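You operate a simulated robot arm through the tools that you are given. There is no shell and no other tool. Be economical: measure what you need, move in short steps, check, and stop when the job is done.

Carry out the task below with a simulated two-armed robot. There is one attempt and no reset: what you move stays moved.

## Task
Pick up the tall white carton that says "filters" from the rear of the trailer bed with one hand, pass it to the other hand and put it on the lower shelf of the lift bench. Set down upright: tall white carton.
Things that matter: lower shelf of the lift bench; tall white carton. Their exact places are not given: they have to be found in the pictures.

The check looks at the end state, three seconds after you hand in, the way a careful person would. Anything else that was tipped, shoved, dropped, spilled or broken makes it a failure.

## Robot
Two 7-joint arms with two-finger parallel grippers on one trunk, on a base that drives. Base frame: it is fixed to the floor where the robot stands at the start and does not move with it; the origin is under the middle of the robot, x ahead of it, y to its left, z up; the surface under the hand at the start is at about z = 700. Units: mm, degrees, N and s.
The left shoulder is at the start at [71, 156, 1005], the right one opposite. Places, roughly: lower shelf of the lift bench [-1900, -1200, 300]. Payload 3.91 kg a hand.
The tool frame of a hand sits at the grasp point between the pads (the TCP): z along the fingers, y along the line on which they close. The tips reach 30 mm beyond it. Largest opening 110 mm; finger width 20, thickness 10; the body of the gripper, 48 by 112 mm, starts 55 mm behind the TCP.
Orientation is told as [roll, pitch, yaw] about the base's x, y, z axes, in that order, counted from this pose: with the fingers straight down and closing along the base's y, the tool's x points along the base's -x, its y along +y and its z along -z.

## Interface
- The arms move only by the tool drive_tool. It takes "left_increments", "right_increments" or both (then of equal length, played together; a hand with none holds still); each is a list of rows, each a list of 3 entries, a list of its own where there are three numbers: the shift along the base's x, y, z in units of 25 mm (1.0 is 25 mm), then the turn, a rotation vector about the base's x, y, z in units of 6 degrees (1.0 is 6 degrees), then the finger opening in mm, from 0 to 110. In form: [[[tx, ty, tz], [wx, wy, wz], grip], ...]. A call has 1 to 10 rows; each row shifts and turns the commanded pose from where the row before left it. A call with a number of a shift or a turn outside -1 to 1 is refused whole. Rows are played at 5 a second. More than 50 mm and 8.6 degrees between two rows, or a gripper value outside its range, and nothing of the call is played. A pose out of reach is approached as far as the arm can. The call stops where the force on the tool passes 40 N (or 10 N more than at its start, if that is more) or the arm is blocked; 0.2 s more then pass. Each finger travels about 108 mm/s and halts on what it meets, pressing with about 27 N; the grip force reading is that of the motor and also rises with nothing between the fingers. The clock runs only during rows and for 0.2 s after the last one: add rows that do not move to give the fingers time. The reply holds the time, the measured pose of the TCP, the force on the tool along the base axes, the opening and the grip force, in the units named above and with some noise, with the torque about the TCP (base axes, N m) and any sound that the robot's microphone picked up, and new pictures: "pictures" is both (left out), scene, wrist or none (wrist: the cameras of the hands that moved).
- Cameras (640 x 400 px; columns grow to the right, rows downward): "scene" is now at [133.1, -14.3, 1225.5]; the picture's right is [-0.17, -0.99, 0.00], its down [-0.64, 0.11, -0.76] and it looks along [0.75, -0.13, -0.65] (base axes); focal length 288 px, centre (320, 200). "left" rides on the left gripper at [72, -17, -103] in its tool frame; the picture's right is [0.23, 0.97, 0.00], its down [-0.76, 0.18, -0.62] and it looks along [-0.61, 0.14, 0.78] (tool axes); focal length 222 px, centre (320, 200). "right" rides on the right gripper at [72, 17, -103] in its tool frame; the picture's right is [-0.23, 0.97, 0.00], its down [-0.76, -0.18, -0.62] and it looks along [-0.61, -0.14, 0.78] (tool axes); focal length 222 px, centre (320, 200).
- slide_trunk(by): slides the trunk up (or, below 0, down) by that many mm; the arms and the scene camera ride with it, the base frame stays. It gives what a move gives, with no picture.
- base_move(legs): drives the robot by 1 to 6 legs, each [ahead, left, turn to the left] in mm, mm and degrees, along the robot's own axes; the way and the turn of a leg run together, so that a leg with both is an arc; at most 1500 mm and 180 degrees a leg. The arms and the cameras ride along, it lands a little off, and it stops where it bumps. It gives what a move gives, and a new picture of the scene camera.
- head_to(pan, tilt): turns the head with the scene camera to pan (to the left, within 86 degrees either way) and tilt (down, from -29 to 69), counted from straight ahead of the robot. It gives what a move gives, and a new picture of the scene camera.
- probe_pixels(camera, pixels): for up to 12 pixels [column, row] of the newest picture of that camera ("zoom" is the newest enlarged one), the place [x, y, z] in the base frame of the surface seen there, good to about 2 mm. The clock stands still meanwhile.
- inspect(camera, box): a new picture of the part [left, top, right, bottom] of that camera's present view, enlarged. The clock stands still meanwhile.
- hand_in(): hands the job in; it is judged then, once.

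Keep the steps short. Do not move on a guess: measure, check each grasp and each placing, and mend mistakes. In all there are 80 turns and 260 pictures (those below and enlarged ones count). Leave the grippers open and the arms clear of the work at the hand-in unless told otherwise, and finish with a single line.

The tools are called after "Request:" as name(argument=value, ...) on one line, values as JSON. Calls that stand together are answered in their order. drive_tool: Moves the arms, as the interface text tells. Its arguments: {"type":"object","properties":{"left_increments":{"type":"array","items":{"type":"array"}},"right_increments":{"type":"array","items":{"type":"array"}},"pictures":{"type":"string","enum":["both","scene","wrist","none"]}},"required":[]} The other tools are called the same way: slide_trunk (by) slides the trunk up or down; base_move (legs) drives the base; head_to (pan, tilt) turns the head that bears the scene camera; probe_pixels (camera, pixels) gives the place of the surface under pixels of a picture; inspect (camera, box) takes an enlarged picture of a part of a camera's view; hand_in () hands the job in.

At the start:

```text
time_s: 0.0
left_tool_pos: [840.5, 277.8, 919.2]
left_orientation: [0.0, 0.0, 0.1]
left_wrist_force: [-0.8, -0.2, 0.9]
left_moment: [0.05, -0.01, -0.03]
left_width: 109.9
left_gripper_force: 0.1
right_tool_pos: [772.9, -446.9, 945.9]
right_orientation: [0.0, 0.1, 0.0]
right_wrist_force: [0.3, -0.2, 0.3]
right_moment: [0.01, 0.0, 0.0]
right_width: 110.0
right_gripper_force: 0.0
trunk travel left (down, up): [-450.0, 490.0]
robot x, y, heading: [-4.1, 2.4, 0.1]
head pan, tilt: [-9.5, 40.2]
```

scene: 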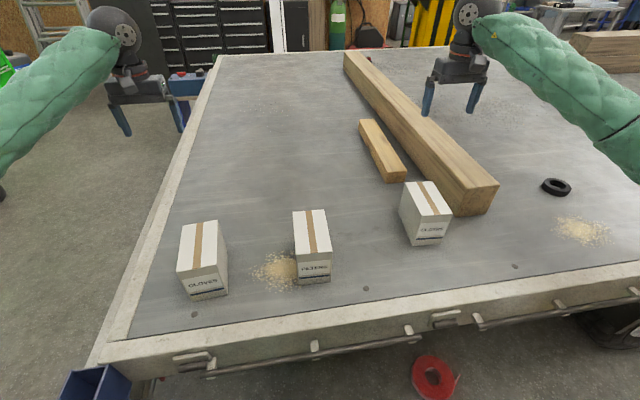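
right: 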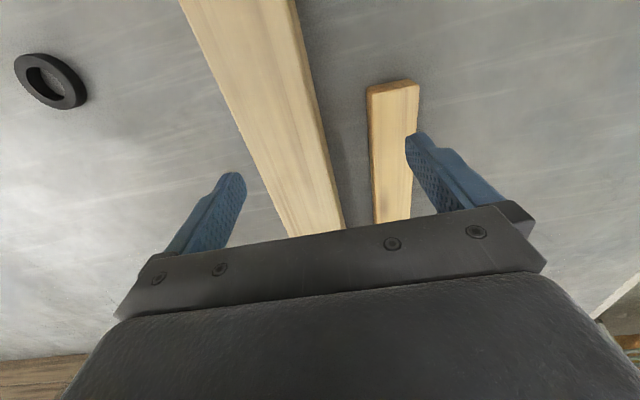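
left: 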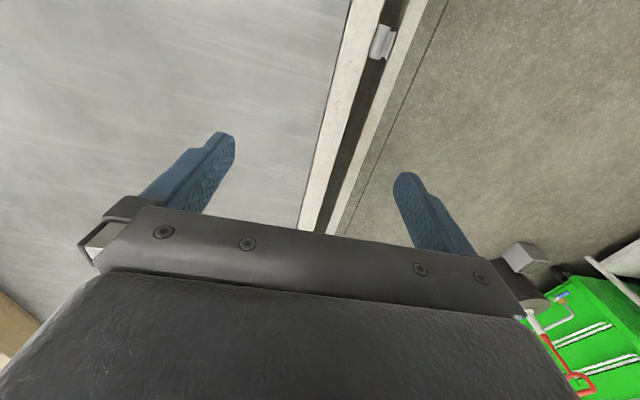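

Three white cartons stand on the bed; the middle one at about (312,245) seems to read "filters". I zoom in to confirm.

Request:
inspect(camera="scene", box=[160, 160, 480, 360])

Request:
probe_pixels(camera="scene", pixels=[[294, 212], [324, 210], [298, 258], [329, 256], [299, 283], [331, 280], [179, 270], [218, 263], [401, 205], [300, 320], [260, 270], [283, 300]])

```text
2.00 times, centred on (320, 260) of scene
```

zoom: 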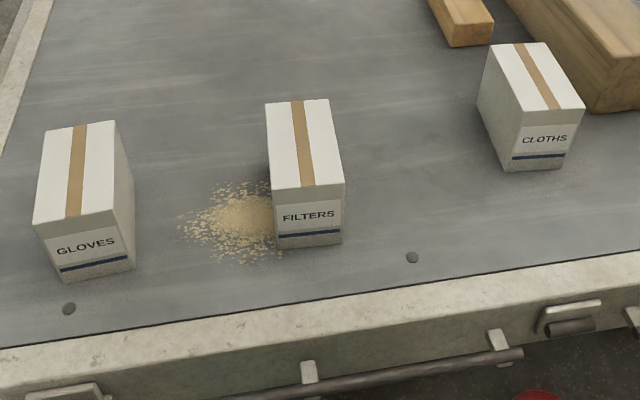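

```text
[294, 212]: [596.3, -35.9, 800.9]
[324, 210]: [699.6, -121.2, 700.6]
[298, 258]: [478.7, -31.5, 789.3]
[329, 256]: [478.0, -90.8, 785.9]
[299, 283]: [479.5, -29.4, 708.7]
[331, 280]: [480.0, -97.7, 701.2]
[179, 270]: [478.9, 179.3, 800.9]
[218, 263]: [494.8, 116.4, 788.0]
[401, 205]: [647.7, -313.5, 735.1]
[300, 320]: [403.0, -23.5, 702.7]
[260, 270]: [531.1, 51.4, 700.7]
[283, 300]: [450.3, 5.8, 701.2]
```

The zoom shows FILTERS on the middle carton: x about 478 to 598, y about -92 to -30, top at z 801, bottom at 700. I'll bring the right hand above its far half at about (560, -61), staying at z about 945.

Request:
drive_tool(right_increments=[[[-0.5, 1, 0], [0, 0, 0], 110], [[-0.5, 1, 0], [0, 0, 0], 110], [[-0.5, 1, 0], [0, 0, 0], 110], [[-0.5, 1, 0], [0, 0, 0], 110], [[-0.5, 1, 0], [0, 0, 0], 110], [[-0.5, 1, 0], [0, 0, 0], 110], [[-0.5, 1, 0], [0, 0, 0], 110], [[-0.5, 1, 0], [0, 0, 0], 110], [[-0.5, 1, 0], [0, 0, 0], 110], [[-0.5, 1, 0], [0, 0, 0], 110]], pictures="none")

Request:
drive_tool(right_increments=[[[-0.6, 0.9, 0], [0, 0, 0], 110], [[-0.6, 0.9, 0], [0, 0, 0], 110], [[-0.6, 0.9, 0], [0, 0, 0], 110], [[-0.6, 0.9, 0], [0, 0, 0], 110], [[-0.6, 0.9, 0], [0, 0, 0], 110], [[-0.5, 0.94, 0], [0, 0, 0], 110], [[0, 0, 0], [0, 0, 0], 110]])

```text
time_s: 2.2
left_tool_pos: [841.8, 276.4, 919.1]
left_orientation: [0.0, 0.0, 0.0]
left_wrist_force: [0.3, 0.0, -0.7]
left_moment: [-0.01, -0.02, -0.01]
left_width: 110.0
left_gripper_force: 0.0
right_tool_pos: [646.4, -197.2, 946.1]
right_orientation: [0.0, 0.0, -0.2]
right_wrist_force: [0.0, 0.3, -0.3]
right_moment: [0.0, -0.01, 0.02]
right_width: 110.1
right_gripper_force: 0.1
trunk travel left (down, up): [-450.0, 490.0]
robot x, y, heading: [-0.0, -0.4, -0.0]
head pan, tilt: [-9.5, 40.2]
```

```text
time_s: 3.8
left_tool_pos: [840.4, 276.9, 918.7]
left_orientation: [0.0, 0.0, 0.0]
left_wrist_force: [-0.2, -0.3, -0.4]
left_moment: [-0.02, -0.05, -0.05]
left_width: 109.9
left_gripper_force: 0.1
right_tool_pos: [559.9, -62.3, 946.9]
right_orientation: [0.1, 0.1, 0.0]
right_wrist_force: [0.0, -0.8, 0.5]
right_moment: [-0.03, 0.02, -0.01]
right_width: 109.9
right_gripper_force: 0.0
trunk travel left (down, up): [-450.0, 490.0]
robot x, y, heading: [0.0, 0.4, 0.1]
head pan, tilt: [-9.5, 40.2]
```

scene: 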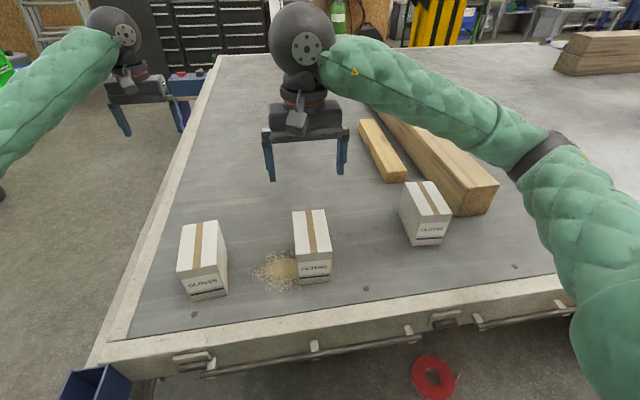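
right: 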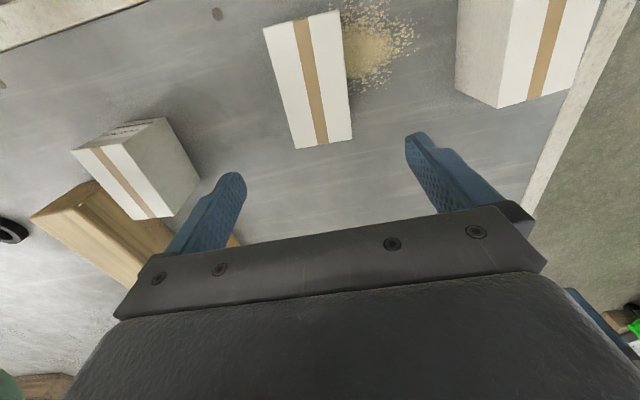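

The right wrist picture shows the whole carton top, so I measure its corners precisely.

Request:
probe_pixels(camera="right", pixels=[[266, 29], [338, 14], [298, 146], [350, 137], [322, 140], [305, 80]])

```text
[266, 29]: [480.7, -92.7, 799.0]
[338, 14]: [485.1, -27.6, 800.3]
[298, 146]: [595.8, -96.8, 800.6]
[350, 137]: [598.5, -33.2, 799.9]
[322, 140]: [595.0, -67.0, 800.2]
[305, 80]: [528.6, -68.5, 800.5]
```

The carton is yawed about -2.3°, and its centre at x 560 is y -63.5. I turn to match and descend to z about 779.

Request:
drive_tool(right_increments=[[[0, -0.05, -1], [0, 0, -0.38], 110], [[0, 0, -1], [0, 0, 0], 110], [[0, 0, -1], [0, 0, 0], 110], [[0, 0, -1], [0, 0, 0], 110], [[0, 0, -1], [0, 0, 0], 110], [[0, 0, -1], [0, 0, 0], 110], [[0, 0, -0.7], [0, 0, 0], 110], [[0, 0, 0], [0, 0, 0], 110]])

```text
time_s: 5.6
left_tool_pos: [840.7, 278.3, 919.3]
left_orientation: [0.0, 0.0, 0.1]
left_wrist_force: [0.0, -0.3, -0.1]
left_moment: [0.0, 0.02, -0.01]
left_width: 109.9
left_gripper_force: 0.1
right_tool_pos: [558.4, -63.0, 779.3]
right_orientation: [0.0, 0.0, -2.2]
right_wrist_force: [0.3, 0.5, -0.8]
right_moment: [0.0, 0.01, -0.01]
right_width: 110.1
right_gripper_force: 0.0
trunk travel left (down, up): [-450.0, 490.0]
robot x, y, heading: [1.9, 2.4, 0.2]
head pan, tilt: [-9.5, 40.2]
```

scene: 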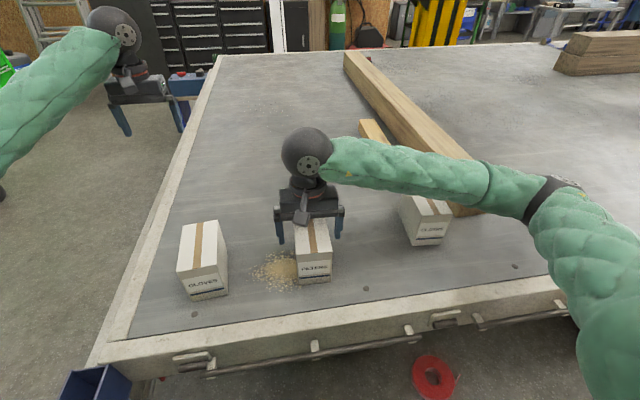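
right: 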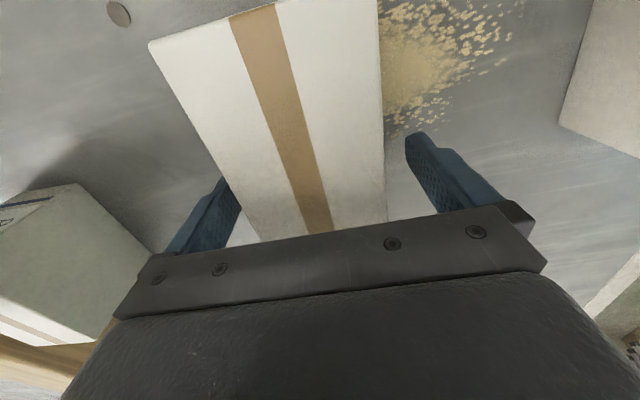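

The fingers straddle the carton. I close gently.

Request:
drive_tool(right_increments=[[[0, 0, 0], [0, 0, 0], 90], [[0, 0, 0], [0, 0, 0], 72], [[0, 0, 0], [0, 0, 0], 60], [[0, 0, 0], [0, 0, 0], 50], [[0, 0, 0], [0, 0, 0], 50]], pictures="none")

Request:
drive_tool(right_increments=[[[0, 0, 0.5], [0, 0, 0], 45], [[0, 0, 0.5], [0, 0, 0], 45], [[0, 0, 1], [0, 0, 0], 45], [[0, 0, 1], [0, 0, 0], 45], [[0, 0, 0], [0, 0, 0], 45]])

```text
time_s: 6.8
left_tool_pos: [841.4, 278.1, 917.7]
left_orientation: [0.0, -0.1, 0.0]
left_wrist_force: [-0.3, 0.2, 0.0]
left_moment: [0.0, -0.02, 0.0]
left_width: 109.9
left_gripper_force: 0.1
right_tool_pos: [560.5, -63.3, 777.4]
right_orientation: [0.0, -0.1, -2.3]
right_wrist_force: [0.9, -0.3, 1.5]
right_moment: [-0.15, -0.1, 0.01]
right_width: 69.8
right_gripper_force: 27.0
trunk travel left (down, up): [-450.0, 490.0]
robot x, y, heading: [-1.1, -2.5, 0.1]
head pan, tilt: [-9.5, 40.2]
```

```text
time_s: 8.0
left_tool_pos: [841.7, 277.5, 918.5]
left_orientation: [0.0, 0.0, 0.0]
left_wrist_force: [0.5, -0.4, -0.6]
left_moment: [0.01, 0.04, 0.04]
left_width: 110.0
left_gripper_force: 0.1
right_tool_pos: [559.3, -63.5, 852.6]
right_orientation: [0.0, 0.0, -2.3]
right_wrist_force: [0.7, 0.4, -1.9]
right_moment: [-0.02, -0.05, 0.02]
right_width: 69.6
right_gripper_force: 27.3
trunk travel left (down, up): [-450.0, 490.0]
robot x, y, heading: [-1.1, -2.8, -0.2]
head pan, tilt: [-9.5, 40.2]
```

scene: 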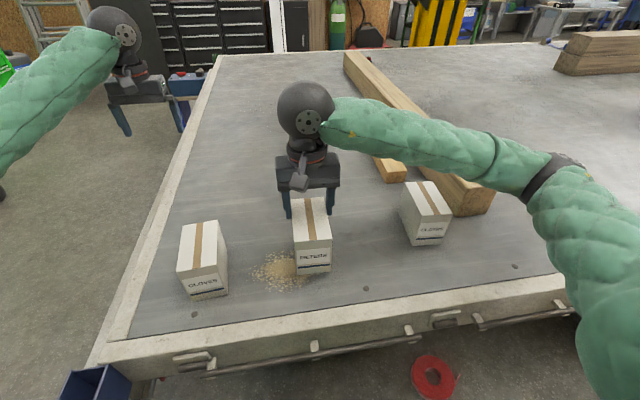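
right: 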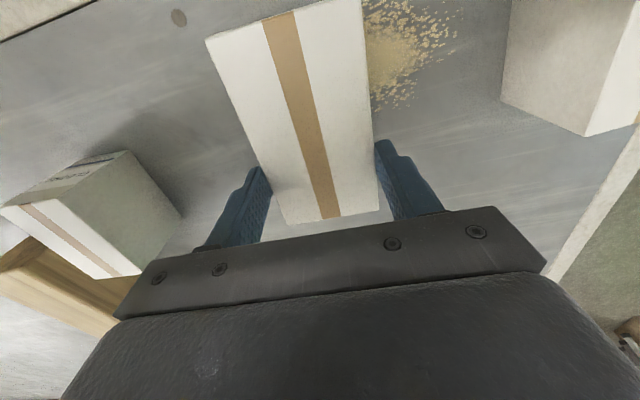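

The carton is held (width 69.6, grip 27 N) and lifted. I raise it further and look right and left for room to drive.

Request:
drive_tool(right_increments=[[[0, 0, 1], [0, 0, 0], 45], [[0, 0, 1], [0, 0, 0], 45], [[0, 0, 1], [0, 0, 0], 45], [[0, 0, 1], [0, 0, 0], 45], [[0, 0, 0], [0, 0, 0], 45]], pictures="none")

Request:
head_to(pan=-86, tilt=25)

Request:
head_to(pan=86, tilt=25)

```text
time_s: 9.2
left_tool_pos: [841.3, 277.9, 918.1]
left_orientation: [-0.1, 0.1, 0.0]
left_wrist_force: [0.7, 0.1, 0.7]
left_moment: [0.01, 0.04, -0.02]
left_width: 110.3
left_gripper_force: 0.2
right_tool_pos: [558.0, -62.4, 953.6]
right_orientation: [-0.1, 0.0, -2.3]
right_wrist_force: [0.6, -0.2, -1.7]
right_moment: [0.0, -0.05, -0.02]
right_width: 69.6
right_gripper_force: 27.5
trunk travel left (down, up): [-450.0, 490.0]
robot x, y, heading: [5.8, 1.9, 0.0]
head pan, tilt: [-9.5, 40.2]
```

```text
time_s: 10.7
left_tool_pos: [840.3, 278.2, 919.9]
left_orientation: [0.0, -0.1, 0.0]
left_wrist_force: [0.5, 0.7, -0.7]
left_moment: [-0.05, -0.01, 0.0]
left_width: 110.0
left_gripper_force: 0.1
right_tool_pos: [558.3, -63.4, 952.8]
right_orientation: [0.0, 0.0, -2.2]
right_wrist_force: [-0.5, 0.2, -1.8]
right_moment: [-0.05, -0.01, 0.0]
right_width: 69.9
right_gripper_force: 27.3
trunk travel left (down, up): [-450.0, 490.0]
robot x, y, heading: [-3.5, -1.2, -0.3]
head pan, tilt: [-85.9, 25.0]
```

scene: 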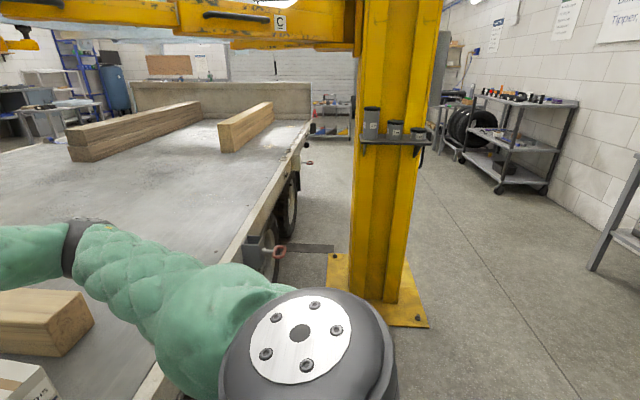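

```text
time_s: 13.3
left_tool_pos: [841.6, 278.4, 918.4]
left_orientation: [0.0, 0.0, -0.1]
left_wrist_force: [0.1, 0.4, 0.2]
left_moment: [-0.04, 0.02, -0.02]
left_width: 110.2
left_gripper_force: 0.2
right_tool_pos: [559.3, -62.7, 953.9]
right_orientation: [0.0, 0.1, -2.3]
right_wrist_force: [0.5, 0.0, -2.9]
right_moment: [0.0, -0.03, 0.01]
right_width: 69.5
right_gripper_force: 27.3
trunk travel left (down, up): [-450.0, 490.0]
robot x, y, heading: [1.8, -2.4, -0.1]
head pan, tilt: [85.9, 25.0]
```

scene: 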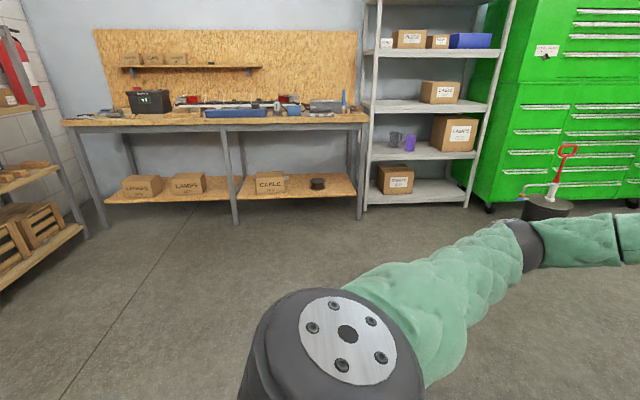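

Request:
head_to(pan=-86, tilt=25)

Request:
probe_pixels(camera="scene", pixels=[[329, 318], [427, 324], [425, 258], [380, 280], [593, 265], [610, 235], [636, 175], [300, 165], [500, 185], [545, 190], [637, 230], [230, 5]])

```text
time_s: 15.9
left_tool_pos: [841.6, 277.2, 919.8]
left_orientation: [0.1, 0.1, 0.1]
left_wrist_force: [-0.1, 0.4, -0.6]
left_moment: [0.01, 0.0, 0.01]
left_width: 110.1
left_gripper_force: 0.1
right_tool_pos: [558.3, -62.6, 954.3]
right_orientation: [0.0, -0.1, -2.3]
right_wrist_force: [-0.4, 0.3, -2.0]
right_moment: [0.0, -0.05, 0.0]
right_width: 69.5
right_gripper_force: 27.0
trunk travel left (down, up): [-450.0, 490.0]
robot x, y, heading: [2.7, -4.6, -0.2]
head pan, tilt: [-85.9, 25.0]
```

scene: 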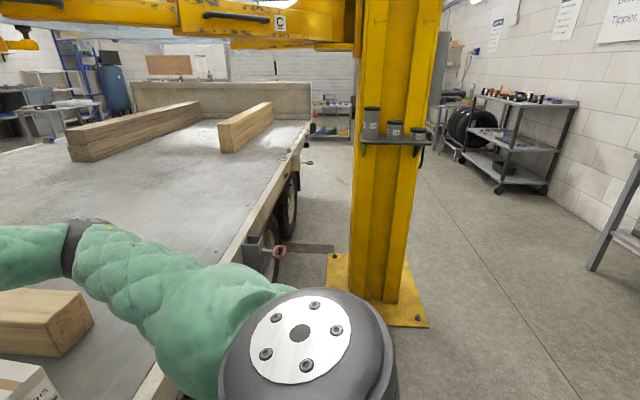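

```text
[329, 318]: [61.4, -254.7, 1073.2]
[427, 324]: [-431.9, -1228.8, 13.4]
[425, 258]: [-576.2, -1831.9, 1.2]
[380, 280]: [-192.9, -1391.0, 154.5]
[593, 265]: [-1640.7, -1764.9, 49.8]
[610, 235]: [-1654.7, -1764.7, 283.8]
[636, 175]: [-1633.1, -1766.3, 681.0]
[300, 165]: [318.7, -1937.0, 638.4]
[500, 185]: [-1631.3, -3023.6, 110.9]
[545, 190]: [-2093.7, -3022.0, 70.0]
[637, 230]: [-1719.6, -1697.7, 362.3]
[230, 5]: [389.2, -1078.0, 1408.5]
```

The yellow column stands at about x -430..0, y below -1230, and a bench leg is at (-1640, -1765). I back off 550 mm, then turn right 90° to view the bench.

Request:
base_move(legs=[[-550, 0, 0], [0, 0, -90]])

Request:
head_to(pan=-65, tilt=30)

```text
time_s: 22.8
left_tool_pos: [-265.0, -836.0, 918.1]
left_orientation: [-0.1, 0.1, -89.5]
left_wrist_force: [-0.2, -0.5, -0.7]
left_moment: [-0.02, 0.01, 0.03]
left_width: 110.2
left_gripper_force: 0.0
right_tool_pos: [-607.5, -558.3, 953.5]
right_orientation: [0.0, 0.0, -91.8]
right_wrist_force: [0.2, -0.1, -2.2]
right_moment: [-0.07, -0.02, -0.02]
right_width: 69.5
right_gripper_force: 27.2
trunk travel left (down, up): [-450.0, 490.0]
robot x, y, heading: [-551.0, 2.2, -89.5]
head pan, tilt: [-85.9, 25.0]
```

scene: 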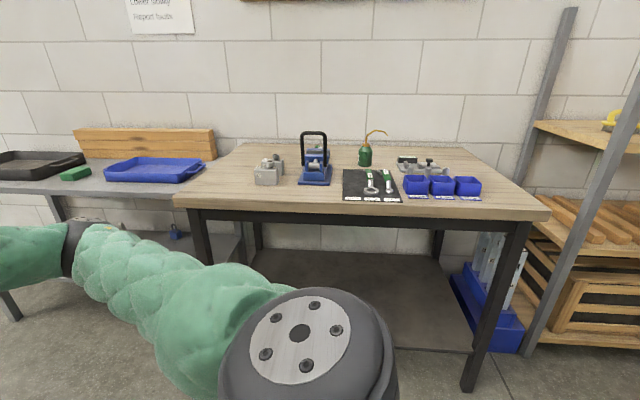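

```text
time_s: 23.7
left_tool_pos: [-263.6, -837.1, 919.3]
left_orientation: [0.0, 0.1, -89.5]
left_wrist_force: [-0.7, -0.1, 0.4]
left_moment: [0.01, -0.01, 0.0]
left_width: 110.0
left_gripper_force: 0.2
right_tool_pos: [-607.1, -558.1, 952.7]
right_orientation: [0.0, 0.0, -91.9]
right_wrist_force: [0.1, 0.6, -2.0]
right_moment: [-0.02, 0.0, 0.0]
right_width: 69.5
right_gripper_force: 26.9
trunk travel left (down, up): [-450.0, 490.0]
robot x, y, heading: [-550.4, -1.2, -89.6]
head pan, tilt: [-65.0, 30.0]
```

scene: 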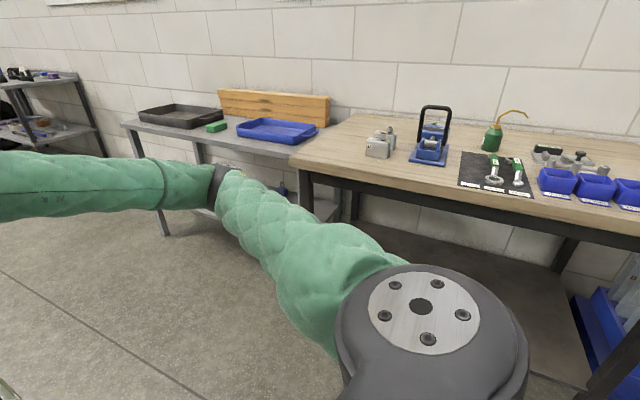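

Two benches are visible: a grey metal one (trays) and a wooden one. I probe which lies at (-1900, -1200).

Request:
probe_pixels(camera="scene", pixels=[[165, 230], [125, 123], [290, 160], [310, 200], [330, 208], [200, 213], [282, 188], [300, 165], [560, 340], [520, 300], [590, 390], [400, 235]])

Request:
inspect(camera="scene", box=[100, 70, 400, 260])

```text
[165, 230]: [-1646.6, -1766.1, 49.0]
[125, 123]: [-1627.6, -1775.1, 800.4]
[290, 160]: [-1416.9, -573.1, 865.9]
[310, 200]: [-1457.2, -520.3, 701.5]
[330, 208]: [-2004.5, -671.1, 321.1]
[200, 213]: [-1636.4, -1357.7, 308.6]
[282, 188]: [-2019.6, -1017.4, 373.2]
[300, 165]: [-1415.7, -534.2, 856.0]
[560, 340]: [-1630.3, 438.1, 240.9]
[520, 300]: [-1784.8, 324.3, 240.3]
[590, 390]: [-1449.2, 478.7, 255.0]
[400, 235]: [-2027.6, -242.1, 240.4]
```

```text
2.11 times, centred on (250, 165) of scene
```

zoom: 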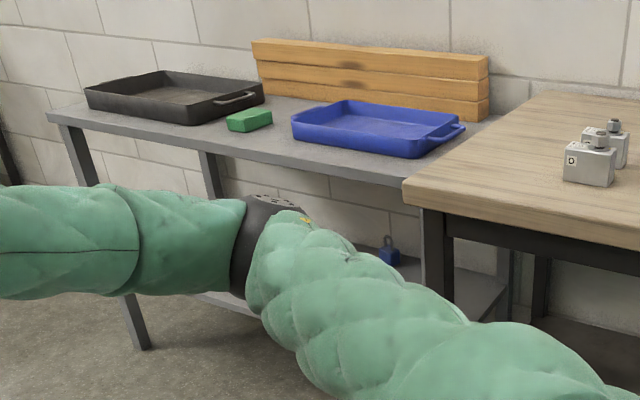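

The grey bench with the trays is the lift bench: front edge x about -1630, y -600 to -1775, lower shelf z about 308, top 800, so about 430 mm of clearance. Now the handover, in free space here. The right hand takes the carton further ahead, while the left retracts and tilts to point forward and 30° down.

Request:
drive_tool(right_increments=[[[0.19, -0.57, 0], [0, 0, 0], 45], [[0.19, -0.57, 0], [0, 0, 0], 45], [[0.19, -0.57, 0], [0, 0, 0], 45], [[0.19, -0.57, 0], [0, 0, 0], 45], [[0.19, -0.57, 0], [0, 0, 0], 45], [[0.19, -0.57, 0], [0, 0, 0], 45], [[0.19, -0.57, 0], [0, 0, 0], 45], [[0.19, -0.57, 0], [0, 0, 0], 45], [[0.19, -0.57, 0], [0, 0, 0], 45], [[0.19, -0.57, 0], [0, 0, 0], 45]], left_increments=[[[-0.2, 1, 0], [-1, 0, 0], 110], [[-0.2, 1, 0], [-1, 0, 0], 110], [[-0.2, 1, 0], [-1, 0, 0], 110], [[-0.2, 1, 0], [-1, 0, 0], 110], [[-0.2, 1, 0], [-1, 0, 0], 110], [[-0.2, 1, 0], [-1, 0, 0], 110], [[-0.2, 1, 0], [-1, 0, 0], 110], [[-0.2, 1, 0], [-1, 0, 0], 110], [[-0.2, 1, 0], [-1, 0, 0], 110], [[-0.2, 1, 0], [-1, 0, 0], 110]], pictures="none")

Request:
head_to(pan=0, tilt=40)

```text
time_s: 25.9
left_tool_pos: [-314.1, -627.1, 920.9]
left_orientation: [-0.8, -60.0, -89.0]
left_wrist_force: [0.3, 0.1, -0.5]
left_moment: [0.02, -0.01, 0.0]
left_width: 110.0
left_gripper_force: 0.0
left hand out of reach, approached as far as the arm can: row 9, 10
right_tool_pos: [-560.3, -700.1, 952.0]
right_orientation: [0.1, 0.1, -91.8]
right_wrist_force: [0.5, -1.0, -2.1]
right_moment: [-0.06, -0.01, 0.04]
right_width: 69.7
right_gripper_force: 26.9
trunk travel left (down, up): [-450.0, 490.0]
robot x, y, heading: [-550.4, 3.1, -89.5]
head pan, tilt: [-65.0, 30.0]
```

```text
time_s: 27.2
left_tool_pos: [-313.4, -626.1, 921.9]
left_orientation: [-0.9, -59.9, -89.0]
left_wrist_force: [0.4, 0.3, -1.1]
left_moment: [-0.04, 0.03, -0.02]
left_width: 110.0
left_gripper_force: 0.1
right_tool_pos: [-559.8, -698.4, 954.3]
right_orientation: [0.0, 0.0, -91.7]
right_wrist_force: [0.4, 0.3, -1.6]
right_moment: [-0.03, 0.0, 0.01]
right_width: 69.5
right_gripper_force: 26.7
trunk travel left (down, up): [-450.0, 490.0]
robot x, y, heading: [-545.4, 2.0, -89.6]
head pan, tilt: [0.0, 40.0]
```

scene: 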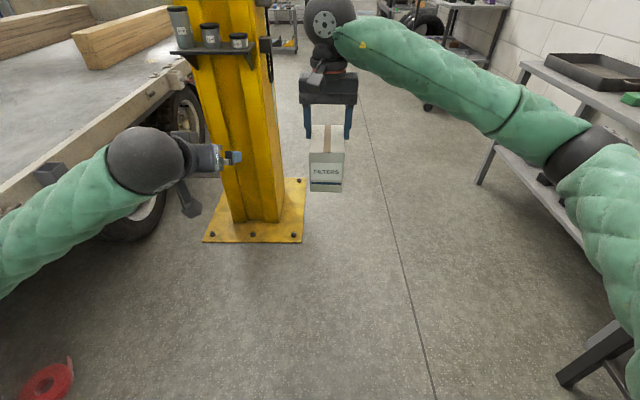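

The left arm folds no closer than about 627 ahead in this tilt, so I move the carton 170 mm further ahead and bring the left hand across behind it.

Request:
drive_tool(right_increments=[[[0, -1, 0], [0, 0, 0], 45], [[0, -1, 0], [0, 0, 0], 45], [[0, -1, 0], [0, 0, 0], 45], [[0, -1, 0], [0, 0, 0], 45], [[0, -1, 0], [0, 0, 0], 45], [[0, -1, 0], [0, 0, 0], 45], [[0, -0.8, 0], [0, 0, 0], 45]], left_increments=[[[-0.5, -1, 0], [0, 0, -0.46], 110], [[-1, -1, 0], [0, 0, 0], 110], [[-1, 0, 0], [0, 0, 0], 110], [[-1, 0, 0], [0, 0, 0], 110], [[-1, 0, 0], [0, 0, 0], 110], [[-1, 0, 0], [0, 0, 0], 110], [[-1, 0, 0], [0, 0, 0], 110]], pictures="both")

```text
time_s: 28.8
left_tool_pos: [-476.6, -677.4, 919.0]
left_orientation: [-0.9, -60.0, -91.8]
left_wrist_force: [-0.7, 1.1, 0.6]
left_moment: [0.02, 0.01, 0.04]
left_width: 110.2
left_gripper_force: 0.1
right_tool_pos: [-560.6, -869.7, 951.8]
right_orientation: [0.0, 0.1, -91.7]
right_wrist_force: [-0.2, -0.8, -2.9]
right_moment: [-0.04, -0.03, -0.01]
right_width: 69.5
right_gripper_force: 27.4
trunk travel left (down, up): [-450.0, 490.0]
robot x, y, heading: [-548.2, -2.5, -89.5]
head pan, tilt: [0.0, 40.0]
```

scene: 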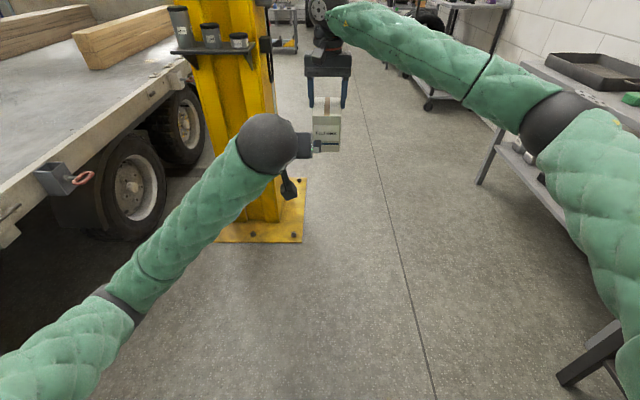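
right: 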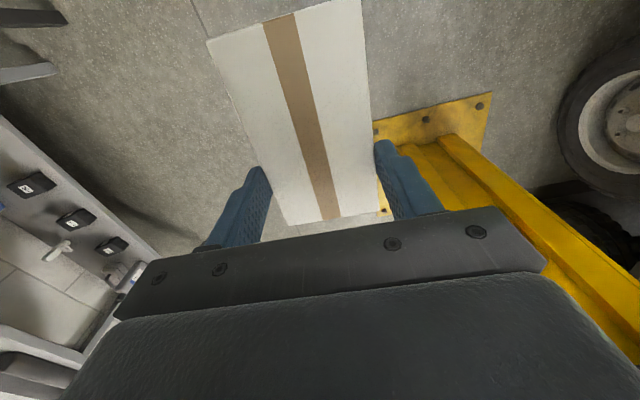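
left: 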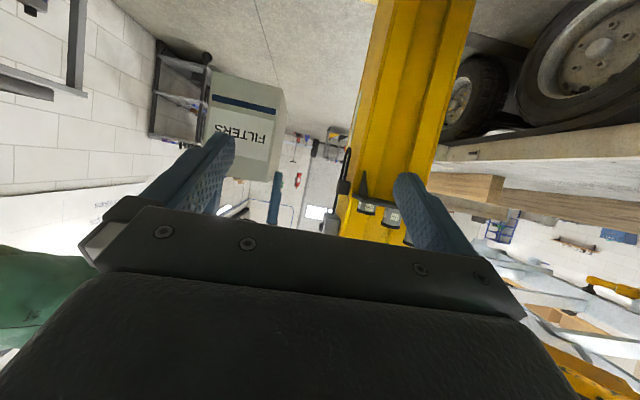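

The left camera sees the FILTERS face around (245,120). I probe its edges.

Request:
probe_pixels(camera="left", pixels=[[216, 78], [280, 92], [210, 130], [265, 175], [268, 120], [245, 140]])

Request:
probe_pixels(camera="right", pixels=[[212, 42], [355, 5], [292, 218], [374, 205]])

```text
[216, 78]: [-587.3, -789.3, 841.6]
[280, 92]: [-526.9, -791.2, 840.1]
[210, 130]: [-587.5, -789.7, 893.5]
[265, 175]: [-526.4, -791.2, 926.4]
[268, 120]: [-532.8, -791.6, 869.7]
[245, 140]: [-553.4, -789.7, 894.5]
```

```text
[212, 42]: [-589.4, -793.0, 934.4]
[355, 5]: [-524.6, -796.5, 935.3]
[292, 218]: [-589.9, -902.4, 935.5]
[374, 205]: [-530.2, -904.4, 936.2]
```

The carton sits lower in the right grip than planned (top z 935, so only about 12 mm of pad on it), so I keep the right hand still and hand over soon. The carton spans x -589..-527, front y -791, z 835..935. I align the left hand to x -558, z 886.

Request:
drive_tool(left_increments=[[[-0.8, 0, -0.33], [0, 0, 0], 110], [[-0.8, 0, -0.33], [0, 0, 0], 110], [[-0.8, 0, -0.33], [0, 0, 0], 110], [[-0.86, 0, -0.33], [0, 0, 0], 110], [[0, 0, 0], [0, 0, 0], 110]], pictures="wrist")

```text
time_s: 30.0
left_tool_pos: [-559.0, -676.8, 887.3]
left_orientation: [-0.8, -60.0, -91.8]
left_wrist_force: [-0.3, 0.7, -0.1]
left_moment: [0.04, -0.01, 0.01]
left_width: 109.8
left_gripper_force: 0.0
right_tool_pos: [-559.5, -870.2, 952.6]
right_orientation: [0.0, 0.0, -91.8]
right_wrist_force: [-0.1, 0.8, -2.3]
right_moment: [-0.04, -0.02, 0.0]
right_width: 69.5
right_gripper_force: 26.7
trunk travel left (down, up): [-450.0, 490.0]
robot x, y, heading: [-547.5, 5.1, -89.4]
head pan, tilt: [0.0, 40.0]
```

left: 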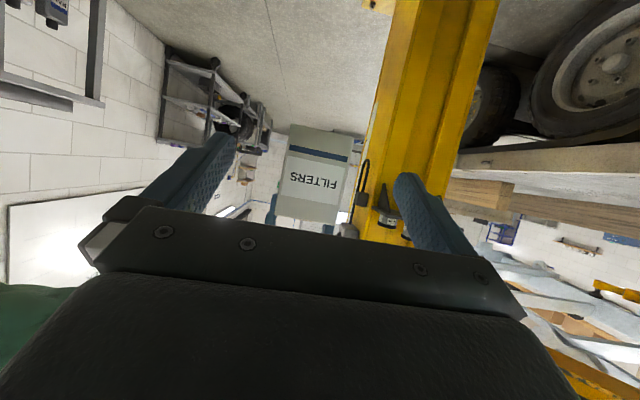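

The carton is centred between the open left fingers. I advance 140 mm along -y.

Request:
drive_tool(left_increments=[[[0, -1, 0], [0, 0, 0], 110], [[0, -1, 0], [0, 0, 0], 110], [[0, -1, 0], [0, 0, 0], 110], [[0, -0.8, 0], [0, 0, 0], 110], [[0, -0.8, 0], [0, 0, 0], 110], [[0, -0.5, 0], [0, 0, 0], 110], [[0, -0.5, 0], [0, 0, 0], 110], [[0, 0, 0], [0, 0, 0], 110]], pictures="both")

```text
time_s: 31.8
left_tool_pos: [-559.5, -817.7, 887.8]
left_orientation: [-0.8, -60.0, -91.8]
left_wrist_force: [0.6, -0.9, 0.1]
left_moment: [0.01, 0.01, -0.02]
left_width: 110.2
left_gripper_force: 0.0
right_tool_pos: [-560.6, -870.5, 952.7]
right_orientation: [0.0, 0.1, -91.9]
right_wrist_force: [0.5, -0.2, -2.3]
right_moment: [-0.03, 0.01, 0.0]
right_width: 69.4
right_gripper_force: 27.6
trunk travel left (down, up): [-450.0, 490.0]
robot x, y, heading: [-549.3, 2.0, -89.3]
head pan, tilt: [0.0, 40.0]
```

scene: 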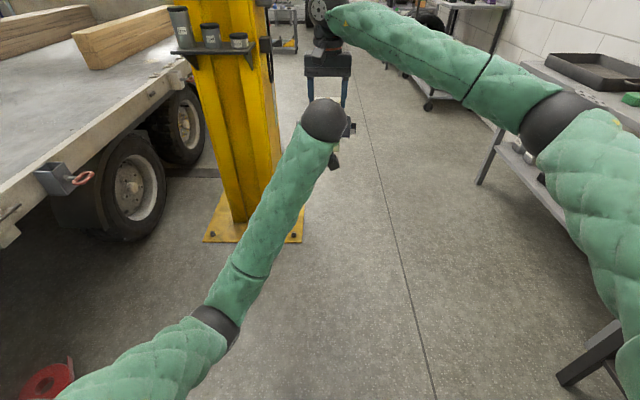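
left: 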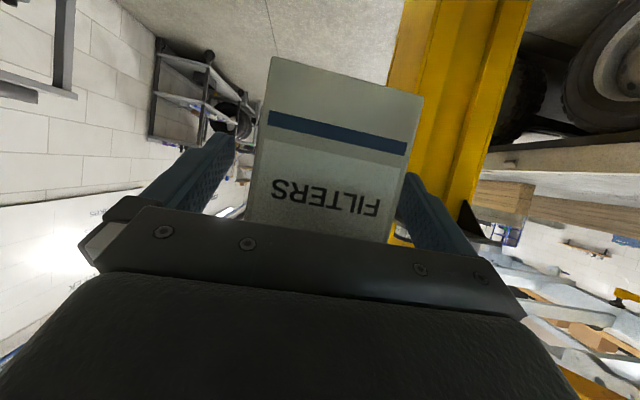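

I check centering before closing.

Request:
probe_pixels(camera="left", pixels=[[258, 160], [396, 180], [300, 190], [228, 150], [404, 185]])

```text
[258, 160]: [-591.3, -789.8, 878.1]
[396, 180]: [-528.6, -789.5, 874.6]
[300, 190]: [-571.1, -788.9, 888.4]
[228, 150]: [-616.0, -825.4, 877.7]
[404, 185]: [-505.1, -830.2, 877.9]
```

Carton centre is x -560 and TCP x is -559.5, so it is centred. I close the left hand slowly.

Request:
drive_tool(left_increments=[[[0, 0, 0], [0, 0, 0], 95], [[0, 0, 0], [0, 0, 0], 82], [[0, 0, 0], [0, 0, 0], 72], [[0, 0, 0], [0, 0, 0], 64], [[0, 0, 0], [0, 0, 0], 55], [[0, 0, 0], [0, 0, 0], 45], [[0, 0, 0], [0, 0, 0], 45]], pictures="wrist")

```text
time_s: 33.4
left_tool_pos: [-559.4, -817.2, 889.0]
left_orientation: [-0.8, -60.0, -91.7]
left_wrist_force: [4.4, -1.4, 0.1]
left_moment: [0.08, -0.43, 0.87]
left_width: 70.1
left_gripper_force: 27.5
right_tool_pos: [-559.2, -870.5, 953.0]
right_orientation: [0.0, 0.0, -91.7]
right_wrist_force: [-5.1, 1.1, -1.3]
right_moment: [0.01, 0.73, -0.63]
right_width: 69.6
right_gripper_force: 27.4
trunk travel left (down, up): [-450.0, 490.0]
robot x, y, heading: [-548.7, 1.8, -89.5]
head pan, tilt: [0.0, 40.0]
```

left: 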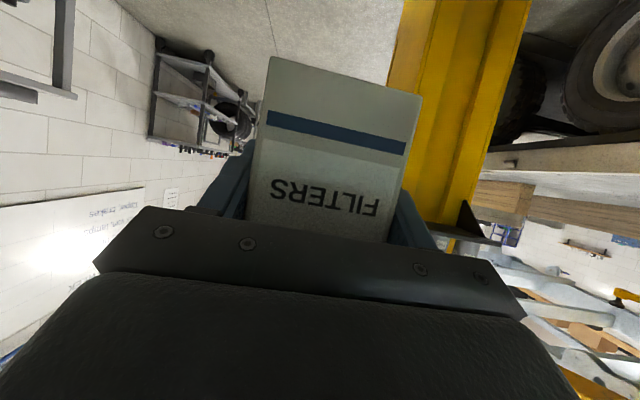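

Both hands hold (left width 70.1, grip 27.5 N). I open the right hand stepwise while the left stays still.

Request:
drive_tool(right_increments=[[[0, 0, 0], [0, 0, 0], 76], [[0, 0, 0], [0, 0, 0], 90], [[0, 0, 0], [0, 0, 0], 110], [[0, 0, 0], [0, 0, 0], 110], [[0, 0, 0], [0, 0, 0], 110]], pictures="none")

Request:
drive_tool(right_increments=[[[0, 0, 1], [0, 0, 0], 110], [[0, 0, 1], [0, 0, 0], 110], [[0, 0, 1], [0, 0, 0], 110], [[0, 0, 1], [0, 0, 0], 110]], pictures="both")

Request:
inspect(camera="left", box=[160, 0, 480, 260])

```text
time_s: 34.6
left_tool_pos: [-558.0, -818.3, 888.2]
left_orientation: [-0.8, -60.0, -91.8]
left_wrist_force: [0.3, 0.2, 0.3]
left_moment: [0.06, 0.02, -0.03]
left_width: 69.6
left_gripper_force: 27.4
right_tool_pos: [-561.3, -869.7, 951.8]
right_orientation: [-0.1, -0.1, -91.8]
right_wrist_force: [0.0, -0.7, 0.1]
right_moment: [0.04, 0.01, -0.02]
right_width: 110.1
right_gripper_force: 0.2
trunk travel left (down, up): [-450.0, 490.0]
robot x, y, heading: [-549.3, 2.6, -89.4]
head pan, tilt: [0.0, 40.0]
```

```text
time_s: 35.6
left_tool_pos: [-558.8, -817.7, 888.8]
left_orientation: [-0.9, -60.0, -91.8]
left_wrist_force: [-0.1, -0.2, -0.2]
left_moment: [0.1, -0.03, 0.01]
left_width: 69.7
left_gripper_force: 26.9
right_tool_pos: [-560.6, -870.8, 1053.6]
right_orientation: [-0.1, -0.1, -91.9]
right_wrist_force: [-0.4, 0.7, -0.2]
right_moment: [-0.02, 0.01, 0.01]
right_width: 110.2
right_gripper_force: 0.0
trunk travel left (down, up): [-450.0, 490.0]
robot x, y, heading: [-545.5, 0.5, -89.6]
head pan, tilt: [0.0, 40.0]
```

scene: 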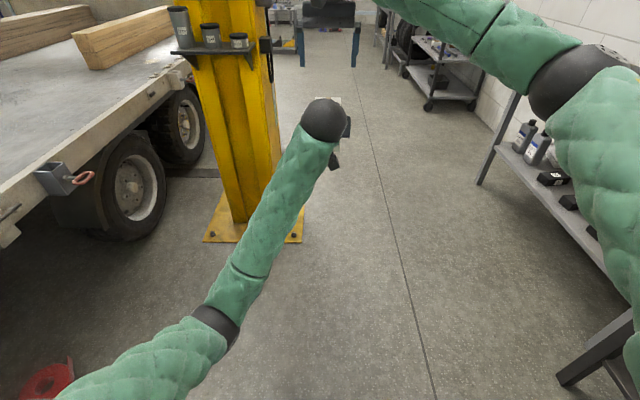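
right: 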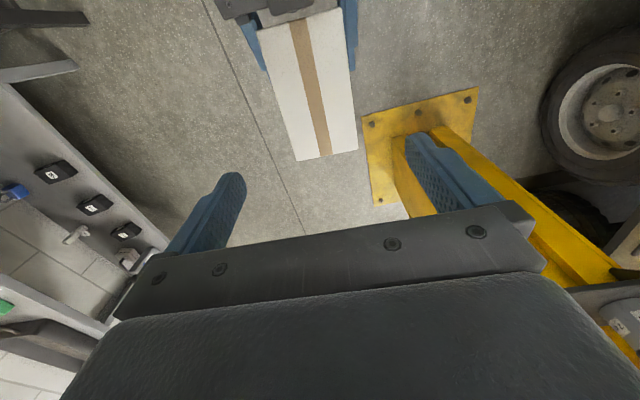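

```text
1.54 times, centred on (320, 130) of left
```

zoom: 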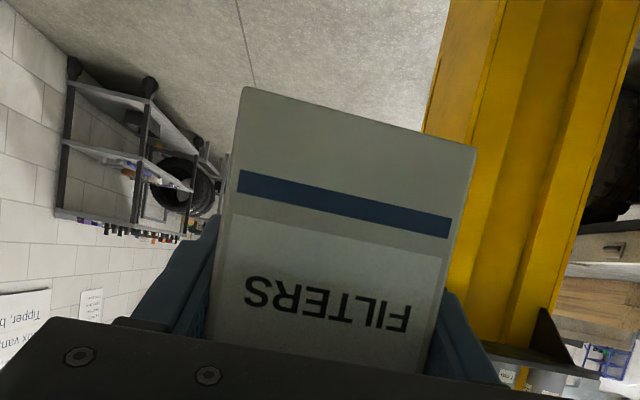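

The left hand holds alone. I measure the carton's pose through the right camera.

Request:
probe_pixels(camera="right", pixels=[[264, 40], [340, 18], [300, 155], [354, 146], [325, 90]])

Request:
probe_pixels(camera="left", pixels=[[280, 62], [412, 95], [258, 180], [392, 200]])

```text
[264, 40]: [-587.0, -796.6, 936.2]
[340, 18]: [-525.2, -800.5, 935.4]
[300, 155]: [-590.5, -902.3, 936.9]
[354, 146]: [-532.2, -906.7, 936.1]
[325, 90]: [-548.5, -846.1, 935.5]
```

```text
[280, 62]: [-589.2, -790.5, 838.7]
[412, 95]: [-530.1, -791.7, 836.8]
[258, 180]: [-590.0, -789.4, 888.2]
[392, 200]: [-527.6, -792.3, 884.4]
```

The carton is level in the left hand, with its bottom 53 mm below the left TCP. I retract the right hand to its side, clear of everything.

Request:
drive_tool(right_increments=[[[-1, 0.8, 0], [0, 0, 0], 110], [[-1, 0.8, 0], [0, 0, 0], 110], [[-1, 0.8, 0], [0, 0, 0], 110], [[-1, 0.8, 0], [0, 0, 0], 110], [[-1, 0.8, 0], [0, 0, 0], 110], [[-1, 0.8, 0], [0, 0, 0], 110], [[-1, 0.8, 0], [0, 0, 0], 110], [[-1, 0.8, 0], [0, 0, 0], 110], [[-1, 0.8, 0], [0, 0, 0], 110], [[-1, 0.8, 0], [0, 0, 0], 110]], pictures="none")

Request:
drive_tool(right_increments=[[[-1, 1, 0], [0, 0, 0], 60], [[-1, 1, 0], [0, 0, 0], 60], [[-0.5, 1, 0], [0, 0, 0], 60], [[0, 1, 0], [0, 0, 0], 60], [[0, 1, 0], [0, 0, 0], 60]], pictures="none")

Request:
slide_trunk(by=200)

Request:
head_to(pan=-70, tilt=35)

```text
time_s: 37.8
left_tool_pos: [-559.7, -816.6, 889.7]
left_orientation: [-0.7, -60.1, -91.9]
left_wrist_force: [0.0, 0.2, 0.5]
left_moment: [0.03, -0.01, 0.01]
left_width: 69.7
left_gripper_force: 26.4
right_tool_pos: [-809.5, -669.4, 1052.4]
right_orientation: [0.0, 0.1, -91.8]
right_wrist_force: [0.5, -0.6, 0.2]
right_moment: [0.0, -0.01, -0.02]
right_width: 110.1
right_gripper_force: 0.0
trunk travel left (down, up): [-450.0, 490.0]
robot x, y, heading: [-543.2, 4.0, -89.6]
head pan, tilt: [0.0, 40.0]
```

```text
time_s: 39.0
left_tool_pos: [-560.4, -818.0, 888.1]
left_orientation: [-0.8, -59.9, -91.7]
left_wrist_force: [-0.4, 0.1, -0.5]
left_moment: [0.1, -0.01, 0.01]
left_width: 69.9
left_gripper_force: 27.1
right_tool_pos: [-870.8, -543.5, 1053.2]
right_orientation: [0.0, 0.0, -91.8]
right_wrist_force: [0.4, 0.0, -0.5]
right_moment: [-0.03, -0.02, 0.02]
right_width: 59.4
right_gripper_force: 0.0
trunk travel left (down, up): [-450.0, 490.0]
robot x, y, heading: [-550.1, 0.8, -89.2]
head pan, tilt: [0.0, 40.0]
```

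```text
time_s: 41.2
left_tool_pos: [-559.8, -817.0, 1089.2]
left_orientation: [-0.8, -59.9, -91.8]
left_wrist_force: [-1.1, -0.7, -1.6]
left_moment: [0.08, -0.04, -0.01]
left_width: 69.8
left_gripper_force: 26.8
right_tool_pos: [-870.7, -545.2, 1252.3]
right_orientation: [0.1, -0.1, -91.8]
right_wrist_force: [0.3, -0.2, -0.2]
right_moment: [0.01, 0.01, 0.0]
right_width: 60.3
right_gripper_force: 0.0
trunk travel left (down, up): [-650.0, 290.0]
robot x, y, heading: [-547.9, 3.6, -89.6]
head pan, tilt: [0.0, 40.0]
```

```text
time_s: 42.6
left_tool_pos: [-560.3, -817.3, 1088.8]
left_orientation: [-0.8, -59.9, -91.8]
left_wrist_force: [0.2, -0.4, -1.9]
left_moment: [0.07, 0.0, -0.01]
left_width: 69.7
left_gripper_force: 27.2
right_tool_pos: [-870.5, -544.3, 1252.3]
right_orientation: [0.0, 0.0, -91.8]
right_wrist_force: [-0.1, -0.3, 0.1]
right_moment: [-0.03, 0.01, 0.0]
right_width: 59.8
right_gripper_force: 0.0
trunk travel left (down, up): [-650.0, 290.0]
robot x, y, heading: [-548.6, 4.2, -89.6]
head pan, tilt: [-70.0, 35.0]
```

scene: 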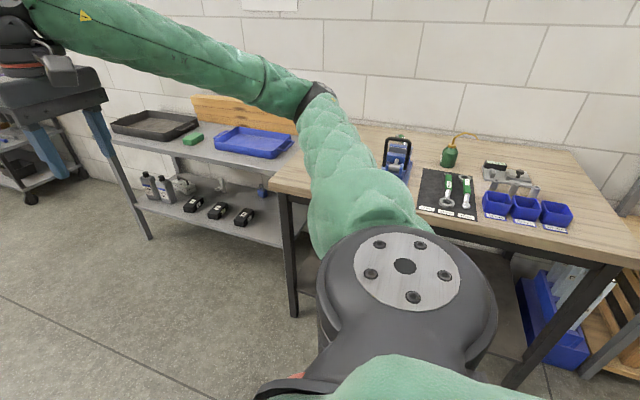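

The shelf now shows bottles at (150,185), three dark boxes at (193–243, 205–217) and small items at the back. I zoom and probe for a free place.

Request:
inspect(camera="scene", box=[110, 130, 310, 255])

Request:
probe_pixels(camera="scene", pixels=[[148, 190], [193, 207], [217, 213], [243, 220], [262, 192], [222, 187], [250, 238], [280, 245], [270, 215], [140, 205], [190, 222], [180, 188]])

```text
3.20 times, centred on (210, 192) of scene
```

zoom: 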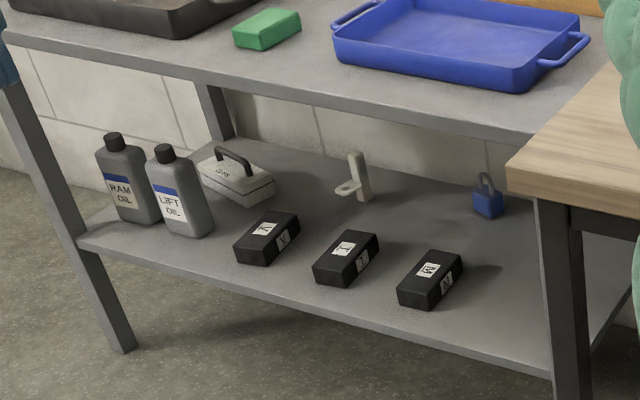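

```text
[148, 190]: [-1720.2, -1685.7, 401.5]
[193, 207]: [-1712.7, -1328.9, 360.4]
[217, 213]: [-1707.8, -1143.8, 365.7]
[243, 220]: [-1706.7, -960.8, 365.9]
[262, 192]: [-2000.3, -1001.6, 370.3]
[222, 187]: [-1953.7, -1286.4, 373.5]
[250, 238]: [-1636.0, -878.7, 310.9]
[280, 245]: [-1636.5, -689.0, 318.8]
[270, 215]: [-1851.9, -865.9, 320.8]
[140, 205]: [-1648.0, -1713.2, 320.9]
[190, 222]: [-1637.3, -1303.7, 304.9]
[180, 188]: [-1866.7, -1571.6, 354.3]
```

The shelf surface is z about 320 with its front edge at x about -1636. The free span is y -900..-650, so I target a carton centre near (-1750, -790). I first retract the right hand further so it clears the wooden bench.

Request:
drive_tool(right_increments=[[[-0.4, 1, 0], [0, 0, 0], 60], [[-0.4, 1, 0], [0, 0, 0], 60], [[-0.4, 1, 0], [0, 0, 0], 60], [[-0.4, 1, 0], [0, 0, 0], 60], [[-0.4, 1, 0], [0, 0, 0], 60], [[-0.4, 1, 0], [0, 0, 0], 60], [[-0.4, 1, 0], [0, 0, 0], 60]], pictures="scene")

```text
time_s: 44.2
left_tool_pos: [-558.3, -817.0, 1089.4]
left_orientation: [-0.7, -59.9, -91.8]
left_wrist_force: [0.1, 0.4, -2.7]
left_moment: [0.09, 0.0, 0.03]
left_width: 69.8
left_gripper_force: 27.1
right_tool_pos: [-940.0, -368.4, 1252.7]
right_orientation: [0.1, 0.1, -91.6]
right_wrist_force: [0.0, 0.1, -0.5]
right_moment: [-0.01, 0.0, -0.01]
right_width: 59.7
right_gripper_force: 0.1
trunk travel left (down, up): [-650.0, 290.0]
robot x, y, heading: [-552.7, -0.6, -89.6]
head pan, tilt: [-70.0, 35.0]
```

scene: 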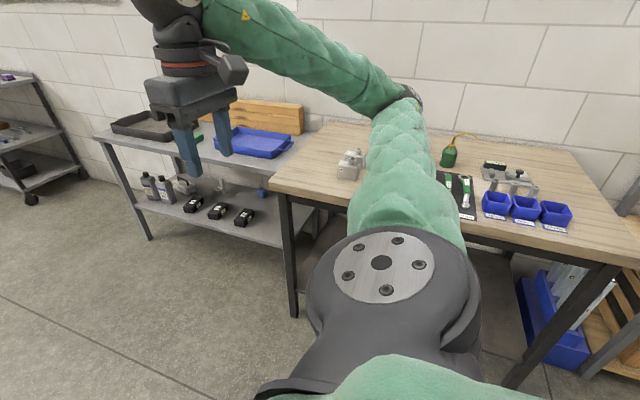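

I check where the right elbow is at (405,95) and its outermost side.

Request:
probe_pixels(camera="scene", pixels=[[405, 95], [418, 98], [400, 150], [455, 215], [380, 80]])

```text
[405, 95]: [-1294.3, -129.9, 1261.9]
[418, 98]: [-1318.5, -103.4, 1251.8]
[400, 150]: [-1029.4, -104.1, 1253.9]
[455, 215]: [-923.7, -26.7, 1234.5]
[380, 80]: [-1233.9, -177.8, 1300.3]
```

The right arm's elbow will clear the wooden bench front when I face the shelf. I drive to about (-650, -800) and turn right 90°.

Request:
base_move(legs=[[800, -100, 0], [0, 0, -90]])

Request:
head_to(pan=0, tilt=45)

```text
time_s: 52.4
left_tool_pos: [-1446.2, -814.5, 1088.7]
left_orientation: [-0.8, -60.1, 179.6]
left_wrist_force: [0.0, -0.2, -2.0]
left_moment: [0.04, -0.09, 0.0]
left_width: 69.7
left_gripper_force: 27.2
right_tool_pos: [-1007.4, -423.3, 1252.4]
right_orientation: [0.0, 0.0, 179.7]
right_wrist_force: [-0.1, 0.6, -0.5]
right_moment: [-0.02, -0.02, 0.0]
right_width: 59.8
right_gripper_force: 0.0
trunk travel left (down, up): [-650.0, 290.0]
robot x, y, heading: [-625.6, -803.6, -178.2]
head pan, tilt: [-70.0, 35.0]
```

scene: 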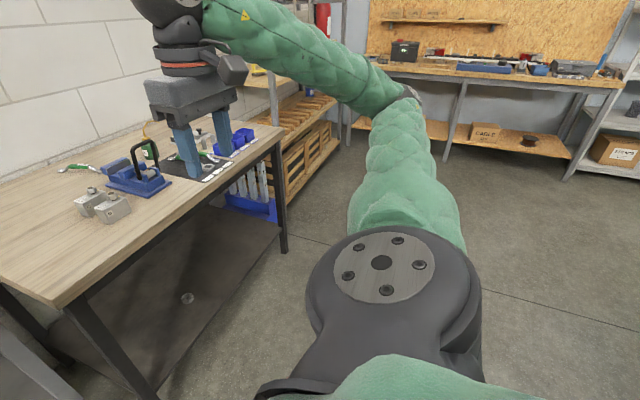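

```text
time_s: 53.8
left_tool_pos: [-1445.1, -815.0, 1088.1]
left_orientation: [-0.9, -60.0, 179.6]
left_wrist_force: [0.1, 0.6, -2.4]
left_moment: [0.0, -0.07, -0.01]
left_width: 70.0
left_gripper_force: 26.9
right_tool_pos: [-1008.6, -422.7, 1253.1]
right_orientation: [0.0, 0.0, 179.7]
right_wrist_force: [0.2, 0.9, 0.2]
right_moment: [-0.01, 0.01, -0.05]
right_width: 59.9
right_gripper_force: 0.1
trunk travel left (down, up): [-650.0, 290.0]
robot x, y, heading: [-629.2, -802.0, -178.1]
head pan, tilt: [0.0, 45.0]
```

scene: 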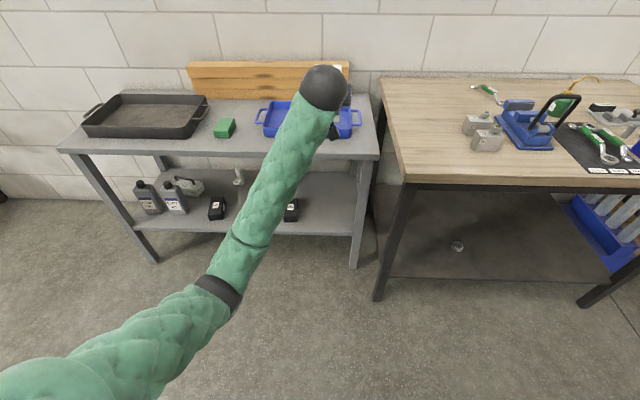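

The carton is about 100 mm short of the bench. Before lowering I probe the shelf's free end and the left forearm/elbow heights.

Request:
probe_pixels(camera="scene", pixels=[[358, 225], [352, 232], [340, 232], [300, 232], [330, 210], [350, 190], [292, 212], [300, 205], [215, 290], [100, 370], [378, 155], [345, 140]])

```text
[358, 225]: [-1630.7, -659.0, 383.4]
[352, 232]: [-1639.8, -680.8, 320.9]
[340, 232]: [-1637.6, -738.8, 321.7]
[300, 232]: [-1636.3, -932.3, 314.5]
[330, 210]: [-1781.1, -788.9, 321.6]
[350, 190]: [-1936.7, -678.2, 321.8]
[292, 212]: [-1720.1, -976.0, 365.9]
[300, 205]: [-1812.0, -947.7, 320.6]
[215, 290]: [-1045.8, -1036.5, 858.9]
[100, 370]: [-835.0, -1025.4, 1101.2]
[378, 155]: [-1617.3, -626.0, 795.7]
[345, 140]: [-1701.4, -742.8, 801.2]
```

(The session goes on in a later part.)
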